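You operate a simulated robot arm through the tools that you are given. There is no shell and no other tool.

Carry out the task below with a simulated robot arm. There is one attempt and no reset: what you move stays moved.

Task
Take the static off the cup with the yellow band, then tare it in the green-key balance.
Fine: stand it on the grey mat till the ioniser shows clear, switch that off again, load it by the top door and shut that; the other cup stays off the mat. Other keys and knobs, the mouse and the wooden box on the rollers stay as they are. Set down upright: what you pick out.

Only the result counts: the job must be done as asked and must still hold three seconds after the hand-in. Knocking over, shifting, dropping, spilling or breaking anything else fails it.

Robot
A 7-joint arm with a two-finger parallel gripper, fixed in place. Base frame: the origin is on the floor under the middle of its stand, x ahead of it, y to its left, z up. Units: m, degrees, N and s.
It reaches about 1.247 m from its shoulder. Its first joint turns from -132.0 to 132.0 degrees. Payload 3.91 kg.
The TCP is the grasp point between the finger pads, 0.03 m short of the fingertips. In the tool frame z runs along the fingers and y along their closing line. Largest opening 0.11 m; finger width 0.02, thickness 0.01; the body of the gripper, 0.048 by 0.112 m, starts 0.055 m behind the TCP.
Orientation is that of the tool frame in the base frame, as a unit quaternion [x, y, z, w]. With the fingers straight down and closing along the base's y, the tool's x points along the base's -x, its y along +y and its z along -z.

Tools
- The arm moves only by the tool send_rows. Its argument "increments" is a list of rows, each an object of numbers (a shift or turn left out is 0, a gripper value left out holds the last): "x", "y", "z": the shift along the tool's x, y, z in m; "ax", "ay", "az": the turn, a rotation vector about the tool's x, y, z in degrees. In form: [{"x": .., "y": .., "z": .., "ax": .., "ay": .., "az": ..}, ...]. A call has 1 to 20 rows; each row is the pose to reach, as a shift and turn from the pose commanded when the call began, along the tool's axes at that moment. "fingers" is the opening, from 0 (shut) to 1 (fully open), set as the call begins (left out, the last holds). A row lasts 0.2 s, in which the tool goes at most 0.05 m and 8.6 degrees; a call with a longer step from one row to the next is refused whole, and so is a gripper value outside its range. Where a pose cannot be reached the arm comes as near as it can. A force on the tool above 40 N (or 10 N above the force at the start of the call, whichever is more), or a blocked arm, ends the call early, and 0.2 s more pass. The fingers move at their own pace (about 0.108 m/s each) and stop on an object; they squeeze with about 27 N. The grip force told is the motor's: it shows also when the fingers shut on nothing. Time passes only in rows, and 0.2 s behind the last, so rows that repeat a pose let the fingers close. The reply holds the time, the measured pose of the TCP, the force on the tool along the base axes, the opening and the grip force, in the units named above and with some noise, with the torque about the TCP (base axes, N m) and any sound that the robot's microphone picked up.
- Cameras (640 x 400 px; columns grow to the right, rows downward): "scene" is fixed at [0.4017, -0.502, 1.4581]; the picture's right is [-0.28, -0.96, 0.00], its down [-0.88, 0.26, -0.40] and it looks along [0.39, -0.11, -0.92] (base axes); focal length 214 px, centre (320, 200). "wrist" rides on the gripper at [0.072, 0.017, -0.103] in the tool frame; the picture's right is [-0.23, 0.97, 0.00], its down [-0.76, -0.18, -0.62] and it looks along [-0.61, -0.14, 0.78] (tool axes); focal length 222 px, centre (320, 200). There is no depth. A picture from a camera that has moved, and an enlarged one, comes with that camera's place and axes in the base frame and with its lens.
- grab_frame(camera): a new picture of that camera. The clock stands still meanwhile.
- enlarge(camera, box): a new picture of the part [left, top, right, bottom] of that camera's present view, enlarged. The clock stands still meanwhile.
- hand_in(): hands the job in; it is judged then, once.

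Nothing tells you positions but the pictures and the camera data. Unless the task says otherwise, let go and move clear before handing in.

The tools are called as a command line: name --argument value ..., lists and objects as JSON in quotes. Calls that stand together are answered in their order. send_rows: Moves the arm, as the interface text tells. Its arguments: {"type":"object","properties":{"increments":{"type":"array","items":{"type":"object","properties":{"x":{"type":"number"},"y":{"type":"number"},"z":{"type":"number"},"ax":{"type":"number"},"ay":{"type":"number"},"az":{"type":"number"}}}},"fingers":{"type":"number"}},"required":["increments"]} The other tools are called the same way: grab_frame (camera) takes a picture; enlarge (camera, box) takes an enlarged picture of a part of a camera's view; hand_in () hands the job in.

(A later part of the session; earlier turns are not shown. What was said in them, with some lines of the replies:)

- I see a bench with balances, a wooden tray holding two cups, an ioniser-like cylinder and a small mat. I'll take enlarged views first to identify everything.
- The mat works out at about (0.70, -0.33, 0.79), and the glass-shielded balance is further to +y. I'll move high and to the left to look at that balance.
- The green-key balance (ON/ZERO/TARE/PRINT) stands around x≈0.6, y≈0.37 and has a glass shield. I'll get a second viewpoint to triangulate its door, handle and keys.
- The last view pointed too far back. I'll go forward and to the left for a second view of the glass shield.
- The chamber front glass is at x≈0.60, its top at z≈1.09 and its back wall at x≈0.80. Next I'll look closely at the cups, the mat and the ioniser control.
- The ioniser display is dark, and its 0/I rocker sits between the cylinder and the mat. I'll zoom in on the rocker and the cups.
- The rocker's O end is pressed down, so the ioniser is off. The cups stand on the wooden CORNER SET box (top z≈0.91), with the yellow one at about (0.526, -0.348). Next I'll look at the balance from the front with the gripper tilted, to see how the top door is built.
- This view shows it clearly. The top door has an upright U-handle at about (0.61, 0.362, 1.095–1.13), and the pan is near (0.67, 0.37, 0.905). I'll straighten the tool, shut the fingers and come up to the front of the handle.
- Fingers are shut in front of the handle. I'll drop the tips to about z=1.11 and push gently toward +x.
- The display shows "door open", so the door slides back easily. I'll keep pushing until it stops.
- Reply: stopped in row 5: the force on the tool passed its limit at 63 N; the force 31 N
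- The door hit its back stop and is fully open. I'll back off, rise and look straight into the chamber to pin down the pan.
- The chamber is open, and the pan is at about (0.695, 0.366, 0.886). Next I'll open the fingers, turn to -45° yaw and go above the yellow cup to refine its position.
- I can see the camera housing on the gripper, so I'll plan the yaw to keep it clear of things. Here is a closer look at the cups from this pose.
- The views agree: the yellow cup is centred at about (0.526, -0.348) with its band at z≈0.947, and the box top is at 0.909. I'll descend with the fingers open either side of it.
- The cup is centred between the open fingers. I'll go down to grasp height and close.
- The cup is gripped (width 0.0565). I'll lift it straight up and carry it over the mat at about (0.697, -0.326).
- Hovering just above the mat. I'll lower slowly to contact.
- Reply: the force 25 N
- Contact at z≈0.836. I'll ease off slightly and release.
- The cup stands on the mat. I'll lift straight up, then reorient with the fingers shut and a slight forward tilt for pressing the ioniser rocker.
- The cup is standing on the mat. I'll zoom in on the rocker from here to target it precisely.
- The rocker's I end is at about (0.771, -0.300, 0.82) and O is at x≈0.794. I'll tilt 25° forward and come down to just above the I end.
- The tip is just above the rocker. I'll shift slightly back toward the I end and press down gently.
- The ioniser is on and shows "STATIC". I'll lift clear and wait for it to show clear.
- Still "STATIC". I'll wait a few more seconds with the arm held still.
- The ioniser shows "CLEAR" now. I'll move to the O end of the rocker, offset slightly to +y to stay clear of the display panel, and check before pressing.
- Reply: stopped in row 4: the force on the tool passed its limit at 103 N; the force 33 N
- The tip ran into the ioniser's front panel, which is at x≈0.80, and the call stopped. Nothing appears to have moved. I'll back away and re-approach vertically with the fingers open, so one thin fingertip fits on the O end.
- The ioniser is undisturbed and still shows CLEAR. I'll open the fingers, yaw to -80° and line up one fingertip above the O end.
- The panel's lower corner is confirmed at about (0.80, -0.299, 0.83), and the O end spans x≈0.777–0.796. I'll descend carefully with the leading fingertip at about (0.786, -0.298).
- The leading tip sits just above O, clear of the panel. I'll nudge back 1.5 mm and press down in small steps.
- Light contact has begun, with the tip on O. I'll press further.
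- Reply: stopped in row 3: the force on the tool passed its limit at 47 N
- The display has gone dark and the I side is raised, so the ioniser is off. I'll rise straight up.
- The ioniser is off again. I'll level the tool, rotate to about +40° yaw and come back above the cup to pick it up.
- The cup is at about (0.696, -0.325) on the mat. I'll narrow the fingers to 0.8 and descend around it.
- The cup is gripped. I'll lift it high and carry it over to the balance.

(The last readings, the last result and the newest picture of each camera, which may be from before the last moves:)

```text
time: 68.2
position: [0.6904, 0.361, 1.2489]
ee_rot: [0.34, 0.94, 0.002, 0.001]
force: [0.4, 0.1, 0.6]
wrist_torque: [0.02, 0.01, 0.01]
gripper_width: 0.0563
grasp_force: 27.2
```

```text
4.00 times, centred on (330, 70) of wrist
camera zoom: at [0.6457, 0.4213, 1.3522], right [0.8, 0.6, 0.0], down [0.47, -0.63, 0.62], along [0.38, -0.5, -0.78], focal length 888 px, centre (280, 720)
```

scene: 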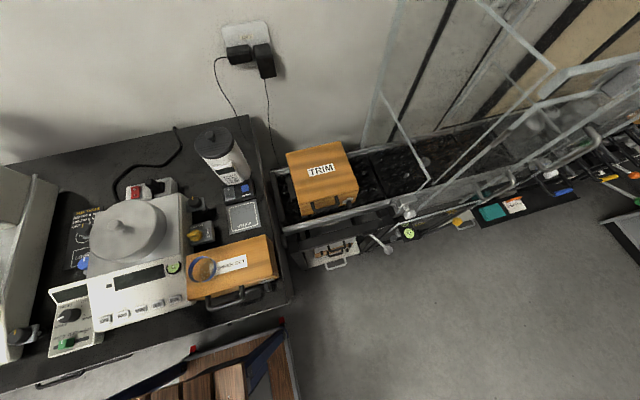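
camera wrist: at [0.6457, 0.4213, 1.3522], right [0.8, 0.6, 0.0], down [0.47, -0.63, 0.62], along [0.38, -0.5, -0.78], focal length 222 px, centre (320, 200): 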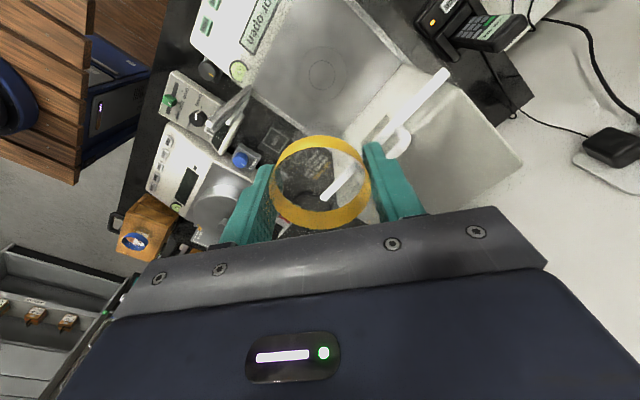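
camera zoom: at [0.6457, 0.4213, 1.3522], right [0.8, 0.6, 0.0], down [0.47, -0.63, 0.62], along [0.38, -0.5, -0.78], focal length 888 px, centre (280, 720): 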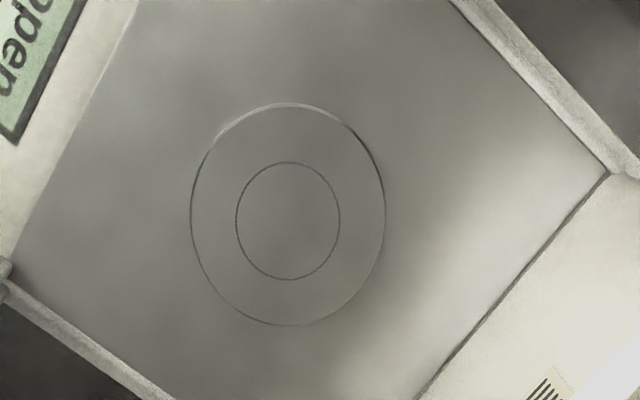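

The pan is at about (0.696, 0.364) and the inner walls at y≈0.262–0.464. I'll aim at (0.700, 0.360) so the camera housing clears the front and side, and descend in stages.

send_rows --increments '[{"x": -0.004, "y": 0.0027}, {"x": -0.008, "y": 0.0054, "z": 0.01}, {"x": -0.008, "y": 0.0054, "z": 0.04}, {"x": -0.008, "y": 0.0054, "z": 0.07}, {"x": -0.008, "y": 0.0054, "z": 0.1}, {"x": -0.008, "y": 0.0054, "z": 0.12}]'

grab_frame --camera "wrist"

```text
time: 69.7
position: [0.6981, 0.3622, 1.1284]
ee_rot: [0.341, 0.94, 0.002, 0.001]
force: [0.2, 0.0, 0.0]
wrist_torque: [0.0, -0.02, 0.0]
gripper_width: 0.0562
grasp_force: 26.8
```

```text
taken
camera wrist: at [0.6544, 0.4206, 1.2317], right [0.8, 0.6, 0.0], down [0.47, -0.63, 0.62], along [0.38, -0.5, -0.78], focal length 222 px, centre (320, 200)
```

wrist: 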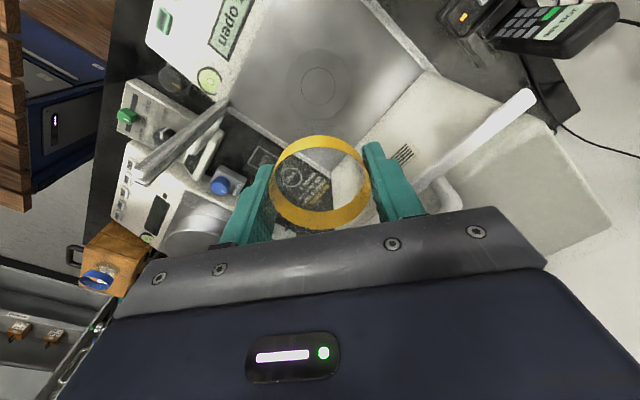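

send_rows --increments '[{"z": 0.025}, {"z": 0.05}, {"z": 0.075}, {"z": 0.1}]'

grab_frame --camera "wrist"

```text
time: 70.7
position: [0.7025, 0.3621, 1.0293]
ee_rot: [0.34, 0.94, 0.001, 0.002]
force: [0.2, -0.2, -0.6]
wrist_torque: [0.0, -0.01, 0.02]
gripper_width: 0.0562
grasp_force: 27.4
```

```text
taken
camera wrist: at [0.6573, 0.4205, 1.1321], right [0.8, 0.6, 0.0], down [0.47, -0.63, 0.62], along [0.38, -0.5, -0.78], focal length 222 px, centre (320, 200)
```

wrist: 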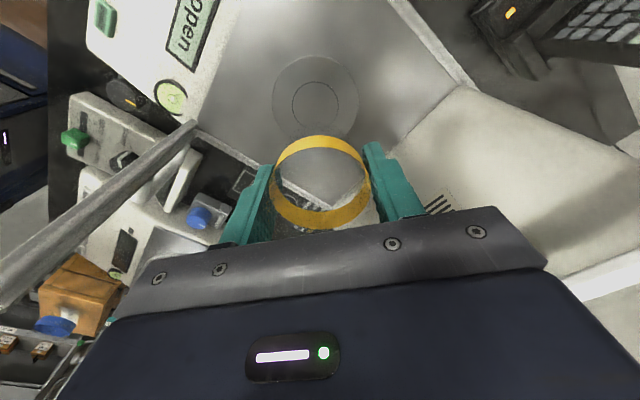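

send_rows --increments '[{"x": 0.0017, "y": -0.0027, "z": 0.015}, {"x": 0.0017, "y": -0.0027, "z": 0.03}, {"x": 0.0017, "y": -0.0027, "z": 0.042}, {"x": 0.0017, "y": -0.0027, "z": 0.052}]'

grab_frame --camera "wrist"

```text
time: 71.7
position: [0.6983, 0.3618, 0.9767]
ee_rot: [0.34, 0.94, 0.002, 0.0]
force: [-0.1, -0.1, -1.1]
wrist_torque: [-0.07, 0.0, 0.03]
gripper_width: 0.0563
grasp_force: 27.1
```

```text
taken
camera wrist: at [0.6537, 0.4209, 1.079], right [0.8, 0.6, 0.0], down [0.47, -0.63, 0.62], along [0.38, -0.5, -0.78], focal length 222 px, centre (320, 200)
```

wrist: 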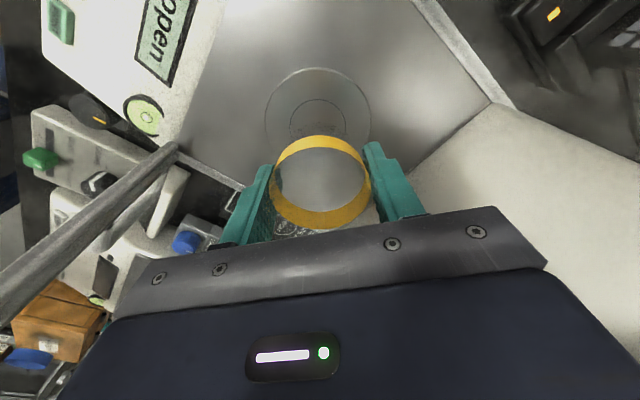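

enlarge --camera "wrist" --box '[240, 50, 400, 190]'

```text
2.86 times, centred on (320, 120) of wrist
camera zoom: at [0.6537, 0.4209, 1.079], right [0.8, 0.6, 0.0], down [0.47, -0.63, 0.62], along [0.38, -0.5, -0.78], focal length 635 px, centre (320, 429)
```

zoom: 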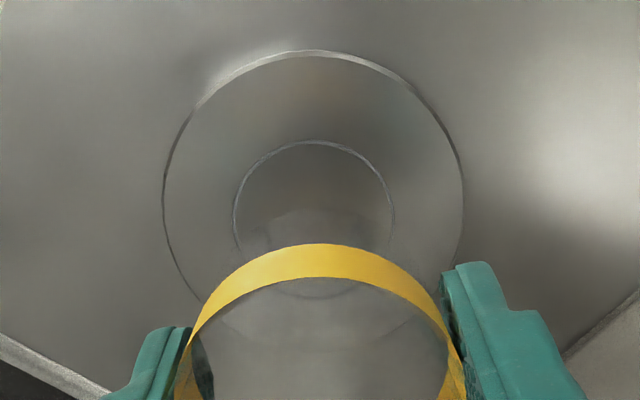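

The pan centre is confirmed at (0.6955, 0.3635), z≈0.888, and the cup is nearly over it. I'll lower gradually to contact.

send_rows --increments '[{"z": 0.012}, {"z": 0.024}, {"z": 0.034}, {"z": 0.038}]'

grab_frame --camera "wrist"

```text
time: 72.7
position: [0.6987, 0.3624, 0.9392]
ee_rot: [0.34, 0.94, 0.001, 0.001]
force: [-0.2, 0.6, -0.4]
wrist_torque: [0.0, 0.01, 0.01]
gripper_width: 0.0562
grasp_force: 27.0
```

```text
taken
camera wrist: at [0.6532, 0.4209, 1.0414], right [0.8, 0.6, 0.0], down [0.47, -0.63, 0.62], along [0.38, -0.5, -0.78], focal length 222 px, centre (320, 200)
```

wrist: 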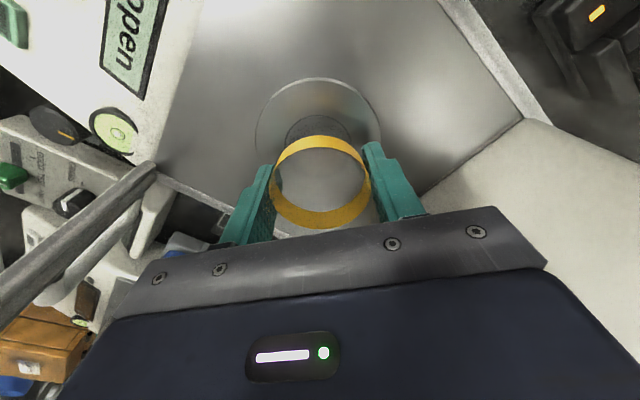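

send_rows --increments '[{"z": 0.003}, {"z": 0.006}, {"z": 0.008}]'

```text
time: 73.5
position: [0.6983, 0.3621, 0.9329]
ee_rot: [0.341, 0.94, 0.001, 0.0]
force: [-3.3, -1.4, 14.5]
wrist_torque: [-0.06, 0.14, -0.01]
gripper_width: 0.0561
grasp_force: 27.3
```

Contact with the pan at z≈0.933. I'll ease off a touch and release.

send_rows --increments '[{"z": -0.001}, {"z": -0.0013}]'

send_rows --increments '[{"z": 0}, {"z": 0}, {"z": 0}, {"z": 0}]' --fingers 0.8

grab_frame --camera "wrist"

```text
time: 74.0
position: [0.699, 0.3628, 0.9326]
ee_rot: [0.341, 0.94, 0.001, 0.002]
force: [1.4, 1.3, 11.7]
wrist_torque: [0.08, -0.06, -0.02]
gripper_width: 0.0563
grasp_force: 27.5
```

```text
time: 75.0
position: [0.6987, 0.3628, 0.9311]
ee_rot: [0.34, 0.941, 0.001, 0.001]
force: [0.1, 0.4, -0.2]
wrist_torque: [0.04, 0.0, 0.03]
gripper_width: 0.0878
grasp_force: 0.0
```

```text
taken
camera wrist: at [0.6534, 0.421, 1.0346], right [0.8, 0.6, 0.0], down [0.47, -0.63, 0.62], along [0.38, -0.5, -0.78], focal length 222 px, centre (320, 200)
```

wrist: 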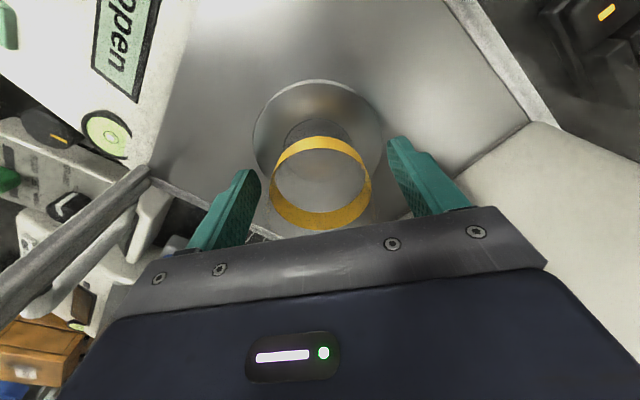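

Released with the cup standing on the pan. I'll retreat straight up.

send_rows --increments '[{"z": -0.01}, {"z": -0.03}, {"z": -0.06}, {"z": -0.095}, {"z": -0.13}, {"z": -0.17}, {"z": -0.21}, {"z": -0.25}, {"z": -0.29}, {"z": -0.31}]'

grab_frame --camera "wrist"

enlarge --camera "wrist" --box '[220, 0, 460, 180]'

```text
time: 77.2
position: [0.6985, 0.3628, 1.2444]
ee_rot: [0.341, 0.94, 0.002, 0.0]
force: [0.2, 0.3, 0.7]
wrist_torque: [-0.02, -0.01, 0.03]
gripper_width: 0.0879
grasp_force: 0.0
```

```text
taken
camera wrist: at [0.6536, 0.421, 1.3464], right [0.8, 0.6, 0.0], down [0.47, -0.63, 0.62], along [0.38, -0.5, -0.78], focal length 222 px, centre (320, 200)
```

wrist: 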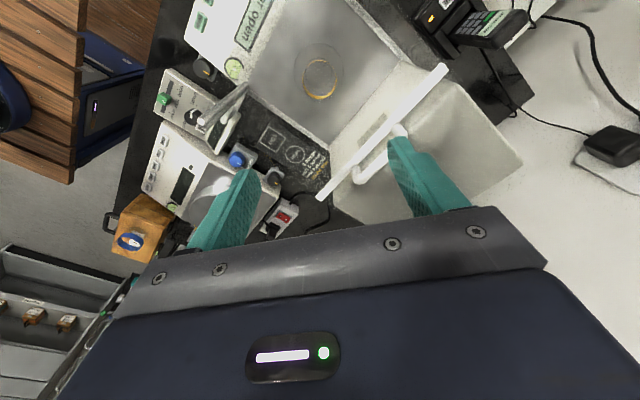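

```text
2.22 times, centred on (340, 90) of wrist
camera zoom: at [0.6536, 0.421, 1.3464], right [0.8, 0.6, 0.0], down [0.47, -0.63, 0.62], along [0.38, -0.5, -0.78], focal length 494 px, centre (276, 444)
```

zoom: 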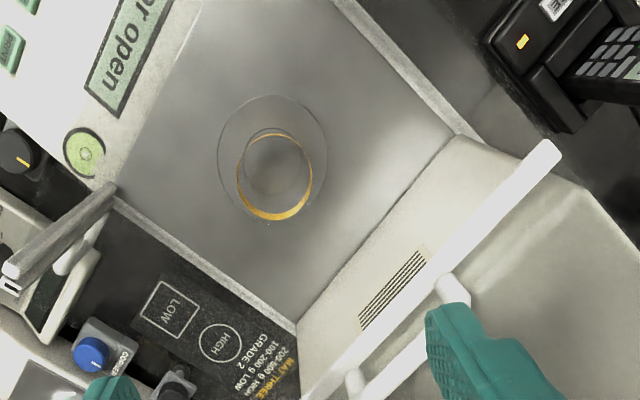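

The cup stands upright on the pan. Next I'll shut the fingers, square up the yaw and go behind the door handle to slide it closed.

send_rows --increments '[{"az": -8, "x": -0.02, "y": 0.0164}, {"az": -16, "x": -0.045, "y": 0.0377}, {"az": -24, "x": -0.072, "y": 0.0603}, {"az": -32, "x": -0.098, "y": 0.0821}, {"az": -39.9, "x": -0.098, "y": 0.0821}, {"az": -39.9, "x": -0.098, "y": 0.0821}]' --fingers 0

grab_frame --camera "wrist"

enlarge --camera "wrist" --box '[220, 0, 440, 170]'

```text
time: 78.7
position: [0.825, 0.3615, 1.2432]
ee_rot: [0.0, 1.0, 0.001, 0.002]
force: [0.5, 0.1, -0.8]
wrist_torque: [-0.05, -0.02, 0.03]
gripper_width: 0.0002
grasp_force: 27.0
```

```text
taken
camera wrist: at [0.753, 0.3765, 1.3458], right [0.22, 0.97, 0.0], down [0.76, -0.18, 0.62], along [0.61, -0.14, -0.78], focal length 222 px, centre (320, 200)
```

wrist: 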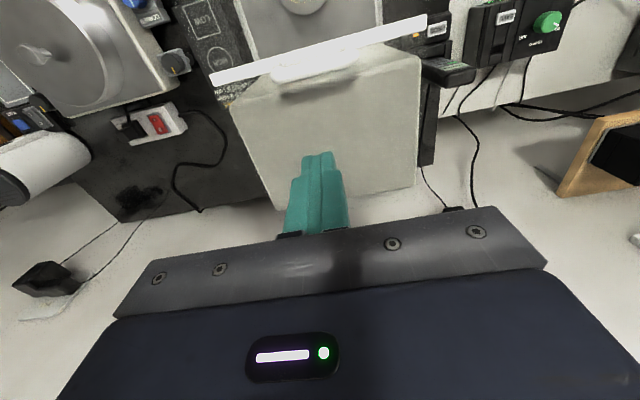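

```text
2.35 times, centred on (330, 85) of wrist
camera zoom: at [0.753, 0.3765, 1.3458], right [0.22, 0.97, 0.0], down [0.76, -0.18, 0.62], along [0.61, -0.14, -0.78], focal length 523 px, centre (296, 471)
```

zoom: 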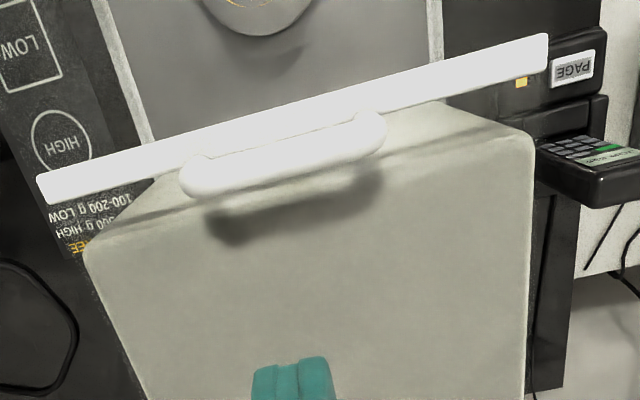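

The handle bar is at x≈0.782. I'll lower the shut fingers behind it and pull toward the front.

send_rows --increments '[{"z": 0.04}, {"z": 0.08}, {"z": 0.102}, {"x": 0.01, "z": 0.102}, {"x": 0.025, "z": 0.102}, {"x": 0.045, "z": 0.102}, {"x": 0.065, "z": 0.102}, {"x": 0.085, "z": 0.102}]'

grab_frame --camera "wrist"

```text
time: 80.5
position: [0.7402, 0.362, 1.1393]
ee_rot: [0.0, 1.0, 0.002, 0.001]
force: [0.3, -0.5, -0.6]
wrist_torque: [0.01, 0.02, 0.02]
gripper_width: 0.0003
grasp_force: 27.4
```

```text
taken
camera wrist: at [0.6686, 0.3776, 1.2417], right [0.23, 0.97, 0.0], down [0.76, -0.18, 0.62], along [0.61, -0.14, -0.78], focal length 222 px, centre (320, 200)
```

wrist: 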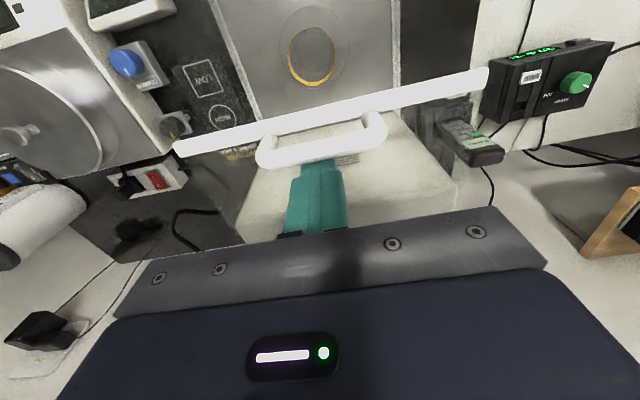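

The door follows smoothly. I'll continue closing.

send_rows --increments '[{"x": 0.02}, {"x": 0.04}, {"x": 0.06}, {"x": 0.08}, {"x": 0.095}, {"x": 0.105}, {"x": 0.112}]'

grab_frame --camera "wrist"

```text
time: 82.0
position: [0.6288, 0.3607, 1.1423]
ee_rot: [-0.001, 1.0, 0.001, 0.002]
force: [0.4, -0.2, 0.4]
wrist_torque: [0.0, 0.03, 0.01]
gripper_width: 0.0001
grasp_force: 27.0
```

```text
taken
camera wrist: at [0.5558, 0.3771, 1.2435], right [0.23, 0.97, 0.0], down [0.76, -0.18, 0.62], along [0.61, -0.14, -0.78], focal length 222 px, centre (320, 200)
```

wrist: 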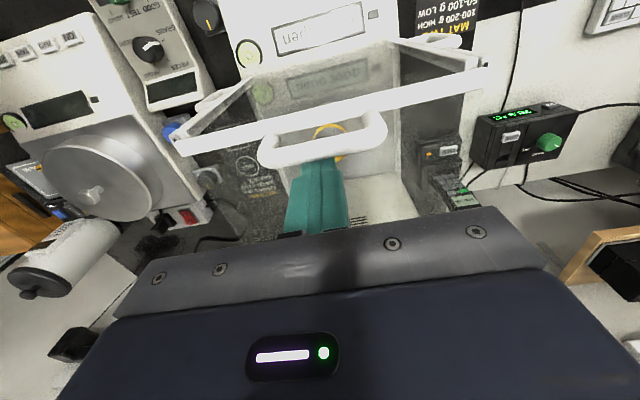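

Still "open", with a small gap left. I'll pull slowly to the front stop.

send_rows --increments '[{"x": 0.003}, {"x": 0.006}, {"x": 0.009}, {"x": 0.012}, {"x": 0.015}, {"x": 0.018}]'

grab_frame --camera "wrist"

enlarge --camera "wrist" --box '[220, 0, 440, 170]'

```text
time: 83.0
position: [0.6215, 0.3615, 1.1413]
ee_rot: [0.002, 1.0, 0.002, 0.004]
force: [15.9, 2.2, -4.1]
wrist_torque: [0.18, -0.32, -0.04]
gripper_width: 0.0
grasp_force: 26.9
stopped in row 4: the force on the tool passed its limit at 45 N (the readings are from after the stop); the commanded pose is now the measured one
```

```text
taken
camera wrist: at [0.5482, 0.3774, 1.2435], right [0.23, 0.97, 0.01], down [0.76, -0.18, 0.63], along [0.61, -0.14, -0.78], focal length 222 px, centre (320, 200)
```

wrist: 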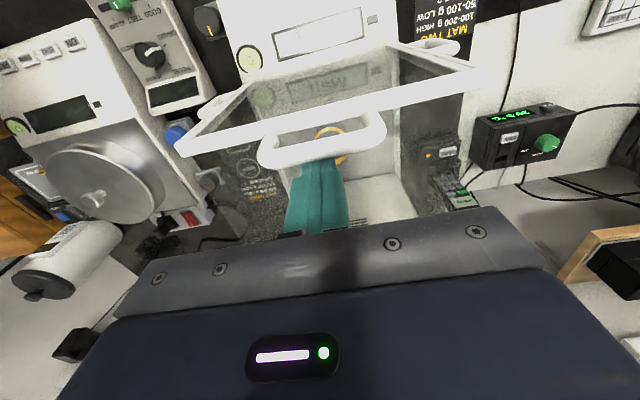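

```text
2.35 times, centred on (330, 85) of wrist
camera zoom: at [0.5482, 0.3774, 1.2435], right [0.23, 0.97, 0.01], down [0.76, -0.18, 0.63], along [0.61, -0.14, -0.78], focal length 523 px, centre (296, 471)
```

zoom: 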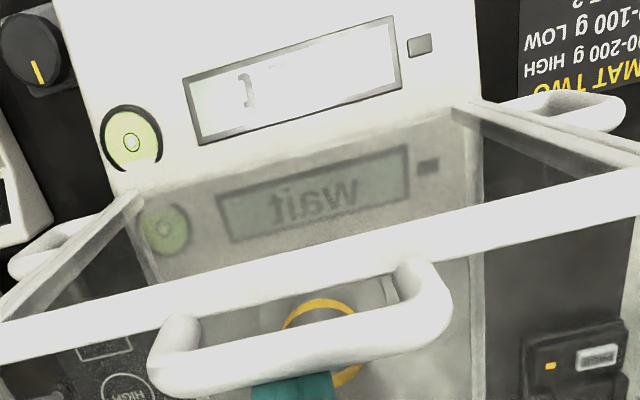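

The display shows "wait", so the door is fully shut. I'll disengage the fingers backward and up, then move to view the keys.

send_rows --increments '[{"x": -0.006}, {"x": -0.012}, {"x": -0.012, "z": -0.03}, {"x": -0.012, "z": -0.07}, {"x": -0.012, "z": -0.1}]'

send_rows --increments '[{"x": 0.035, "y": -0.004}, {"x": 0.075, "y": -0.008}, {"x": 0.115, "y": -0.013}, {"x": 0.145, "y": -0.018}]'

grab_frame --camera "wrist"

enlarge --camera "wrist" --box '[240, 0, 440, 130]'

```text
time: 84.2
position: [0.6314, 0.3611, 1.2417]
ee_rot: [0.001, 1.0, 0.002, 0.003]
force: [0.6, 0.2, 0.5]
wrist_torque: [-0.03, 0.02, -0.02]
gripper_width: 0.0
grasp_force: 27.5
```

```text
time: 85.2
position: [0.4858, 0.3447, 1.2391]
ee_rot: [0.002, 1.0, 0.002, 0.003]
force: [0.1, 0.6, -1.3]
wrist_torque: [-0.02, 0.03, -0.01]
gripper_width: 0.0
grasp_force: 27.1
```

```text
taken
camera wrist: at [0.413, 0.3592, 1.3412], right [0.23, 0.97, 0.01], down [0.76, -0.18, 0.63], along [0.61, -0.14, -0.78], focal length 222 px, centre (320, 200)
```

wrist: 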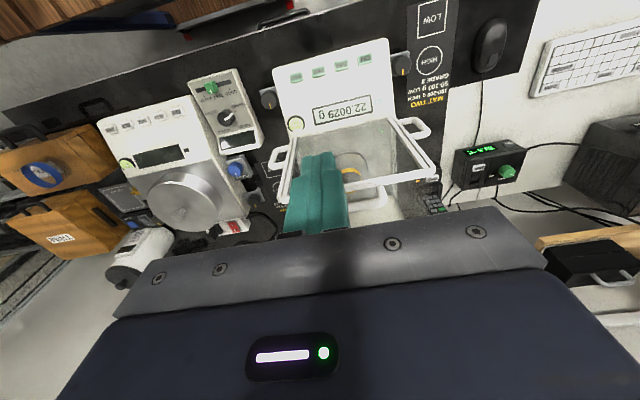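

```text
3.08 times, centred on (340, 65) of wrist
camera zoom: at [0.413, 0.3592, 1.3412], right [0.23, 0.97, 0.01], down [0.76, -0.18, 0.63], along [0.61, -0.14, -0.78], focal length 684 px, centre (258, 615)
```

zoom: 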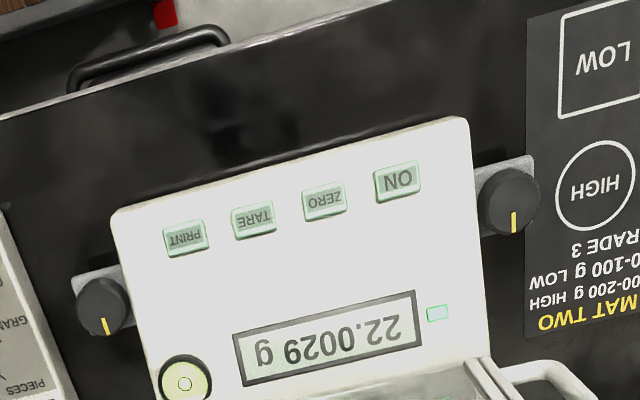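

The balance reads a stable 22.0029 g with the door shut. TARE is at about (0.488, 0.3435, 0.854). I'll come down over it.

send_rows --increments '[{"x": -0.002, "y": -0.001, "z": 0.04, "ay": 0.34}, {"x": -0.002, "y": -0.001, "z": 0.085, "ay": 0.34}, {"x": -0.002, "y": -0.001, "z": 0.13, "ay": 0.34}, {"x": -0.002, "y": -0.001, "z": 0.175, "ay": 0.34}, {"x": -0.002, "y": -0.001, "z": 0.22, "ay": 0.34}, {"x": -0.002, "y": -0.001, "z": 0.26, "ay": 0.34}, {"x": -0.002, "y": -0.001, "z": 0.295, "ay": 0.34}, {"x": -0.002, "y": -0.001, "z": 0.32, "ay": 0.34}]'

grab_frame --camera "wrist"

enlarge --camera "wrist" --box '[240, 60, 420, 200]'

```text
time: 87.0
position: [0.4896, 0.343, 0.921]
ee_rot: [0.0, 1.0, 0.003, 0.001]
force: [0.1, 0.0, -0.1]
wrist_torque: [0.02, 0.0, 0.01]
gripper_width: 0.0
grasp_force: 26.9
```

```text
taken
camera wrist: at [0.4173, 0.3593, 1.0235], right [0.23, 0.97, 0.0], down [0.76, -0.18, 0.62], along [0.61, -0.14, -0.78], focal length 222 px, centre (320, 200)
```

wrist: 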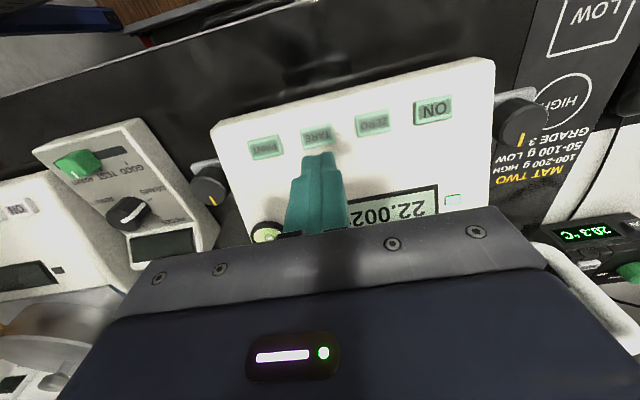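

```text
2.86 times, centred on (330, 130) of wrist
camera zoom: at [0.4173, 0.3593, 1.0235], right [0.23, 0.97, 0.0], down [0.76, -0.18, 0.62], along [0.61, -0.14, -0.78], focal length 635 px, centre (291, 400)
```

zoom: 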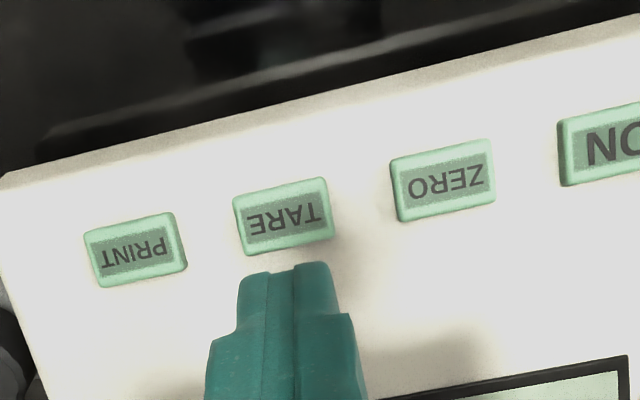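

The fingertip is right over TARE. I'll press gently.

send_rows --increments '[{"x": 0.003, "z": 0.015}, {"x": 0.003, "z": 0.03}, {"x": 0.003, "z": 0.034}, {"x": 0.003, "z": 0.037}]'

enlarge --camera "wrist" --box '[240, 60, 480, 220]'

```text
time: 88.0
position: [0.4868, 0.3442, 0.8845]
ee_rot: [0.001, 1.0, 0.003, 0.0]
force: [0.7, 0.8, 2.5]
wrist_torque: [0.01, -0.04, -0.04]
gripper_width: 0.0
grasp_force: 27.2
heard: click
```

```text
2.50 times, centred on (360, 140) of wrist
camera zoom: at [0.4147, 0.3603, 0.986], right [0.23, 0.97, 0.01], down [0.76, -0.18, 0.62], along [0.61, -0.14, -0.78], focal length 555 px, centre (220, 350)
```

zoom: 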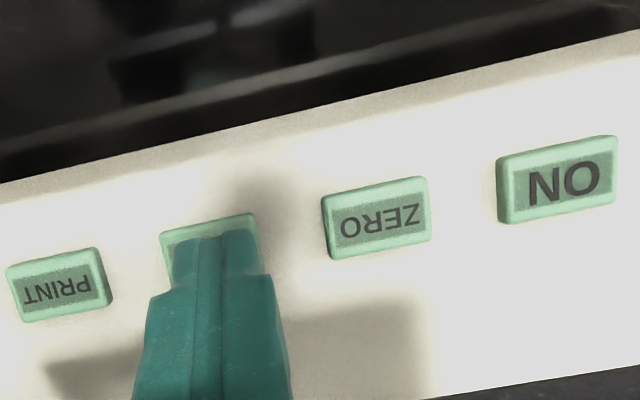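

A click was heard with light contact on TARE. I'll lift straight up and read the display.

send_rows --increments '[{"z": -0.01}, {"z": -0.04}, {"z": -0.085}, {"z": -0.13}, {"z": -0.175}, {"z": -0.22}, {"z": -0.265}, {"z": -0.31}, {"z": -0.34}]'

enlarge --camera "wrist" --box '[240, 0, 440, 200]'

grab_frame --camera "wrist"

grab_frame --camera "scene"

```text
time: 90.0
position: [0.4887, 0.342, 1.2237]
ee_rot: [0.0, 1.0, 0.002, 0.001]
force: [-0.5, 0.1, 0.6]
wrist_torque: [0.0, 0.01, 0.01]
gripper_width: 0.0001
grasp_force: 26.5
```

```text
2.00 times, centred on (340, 100) of wrist
camera zoom: at [0.4168, 0.358, 1.3261], right [0.23, 0.97, 0.0], down [0.76, -0.18, 0.62], along [0.61, -0.14, -0.78], focal length 444 px, centre (280, 400)
```

zoom: 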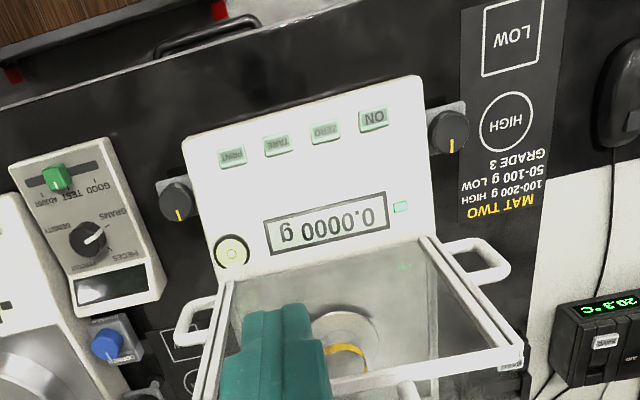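

```text
taken
camera wrist: at [0.4168, 0.358, 1.3261], right [0.23, 0.97, 0.0], down [0.76, -0.18, 0.62], along [0.61, -0.14, -0.78], focal length 222 px, centre (320, 200)
```

wrist: 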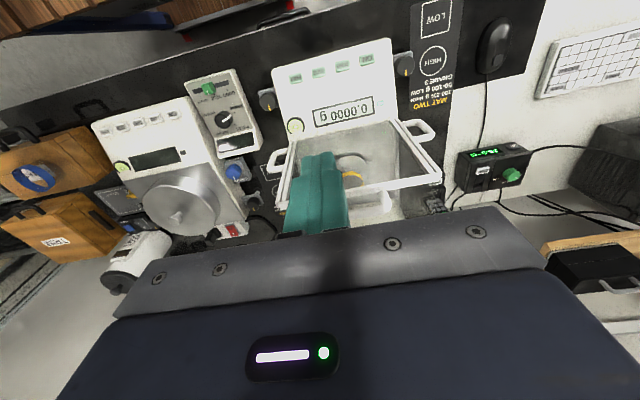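

```text
taken
```

scene: 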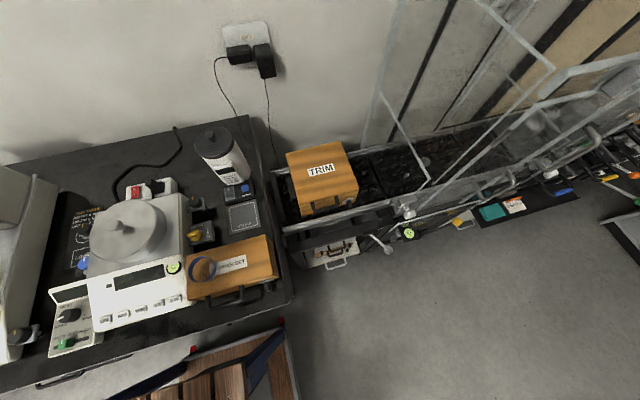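

The display reads 0.0000 g with the cup inside and the door shut. I'll do a last check on the ioniser, the other cup and the door.

send_rows --increments '[{"x": 0.03}, {"x": 0.06, "z": -0.02}, {"x": 0.06, "z": -0.02}, {"x": 0.06, "z": -0.02}, {"x": 0.06, "z": -0.02}]'

enlarge --camera "scene" --box '[185, 120, 285, 310]'

enlarge --camera "scene" --box '[200, 140, 260, 200]'

enlarge --camera "wrist" --box '[240, 20, 460, 200]'

```text
time: 91.2
position: [0.4288, 0.3437, 1.244]
ee_rot: [0.001, 1.0, 0.002, 0.001]
force: [0.0, 0.1, 0.4]
wrist_torque: [-0.01, -0.03, -0.02]
gripper_width: 0.0003
grasp_force: 26.4
```

```text
2.11 times, centred on (235, 215) of scene
camera zoom: at [0.4017, -0.502, 1.4581], right [-0.28, -0.96, 0.0], down [-0.88, 0.26, -0.4], along [0.39, -0.11, -0.92], focal length 452 px, centre (499, 168)
```

zoom: 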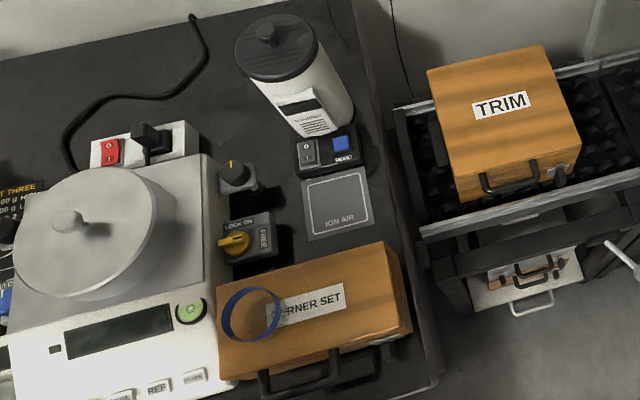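

```text
6.67 times, centred on (230, 170) of scene
camera zoom: at [0.4017, -0.502, 1.4581], right [-0.28, -0.96, 0.0], down [-0.88, 0.26, -0.4], along [0.39, -0.11, -0.92], focal length 1430 px, centre (920, 400)
```

zoom: 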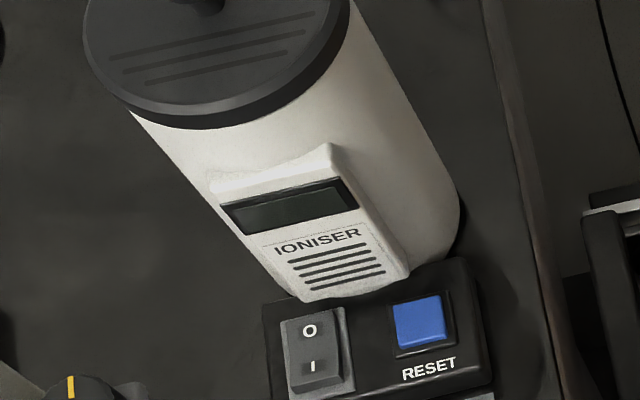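

```text
2.22 times, centred on (350, 110) of wrist
camera zoom: at [0.3562, 0.359, 1.347], right [0.23, 0.97, 0.0], down [0.76, -0.18, 0.62], along [0.61, -0.14, -0.78], focal length 494 px, centre (253, 400)
```

zoom: 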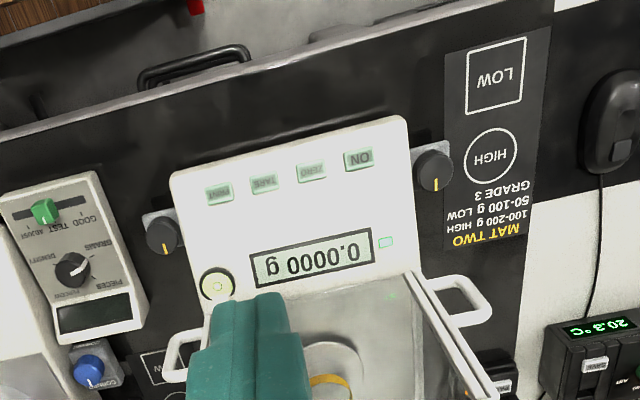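

Everything checks out: the ioniser is off, the yellow-band cup is upright on the pan, the top door is shut and the display is stable at 0.0000 g. The blue cup and the other items haven't moved and the arm is clear, so I'm handing in.

hand_in

```text
The job is handed in.
```

The yellow-band cup is de-staticked and tared in the green-key balance. I handed the job in with its display steady at 0.0000 g.

- **Static:** the cup stood on the grey mat until the ioniser changed from "STATIC" to "CLEAR". I then switched the ioniser off, and its display is dark.
- **Balance:** I loaded the cup upright through the top door and slid the door shut. The balance read 22.0029 g before I pressed TARE.
- **Everything else:** the blue-band cup never left the CORNER SET box. I pressed no other keys or knobs, and the mouse and the box on the rollers were not touched.

While lining up to switch the ioniser off, the gripper bumped its front panel at about 103 N. Pictures afterwards showed the ioniser in the same place and still working.
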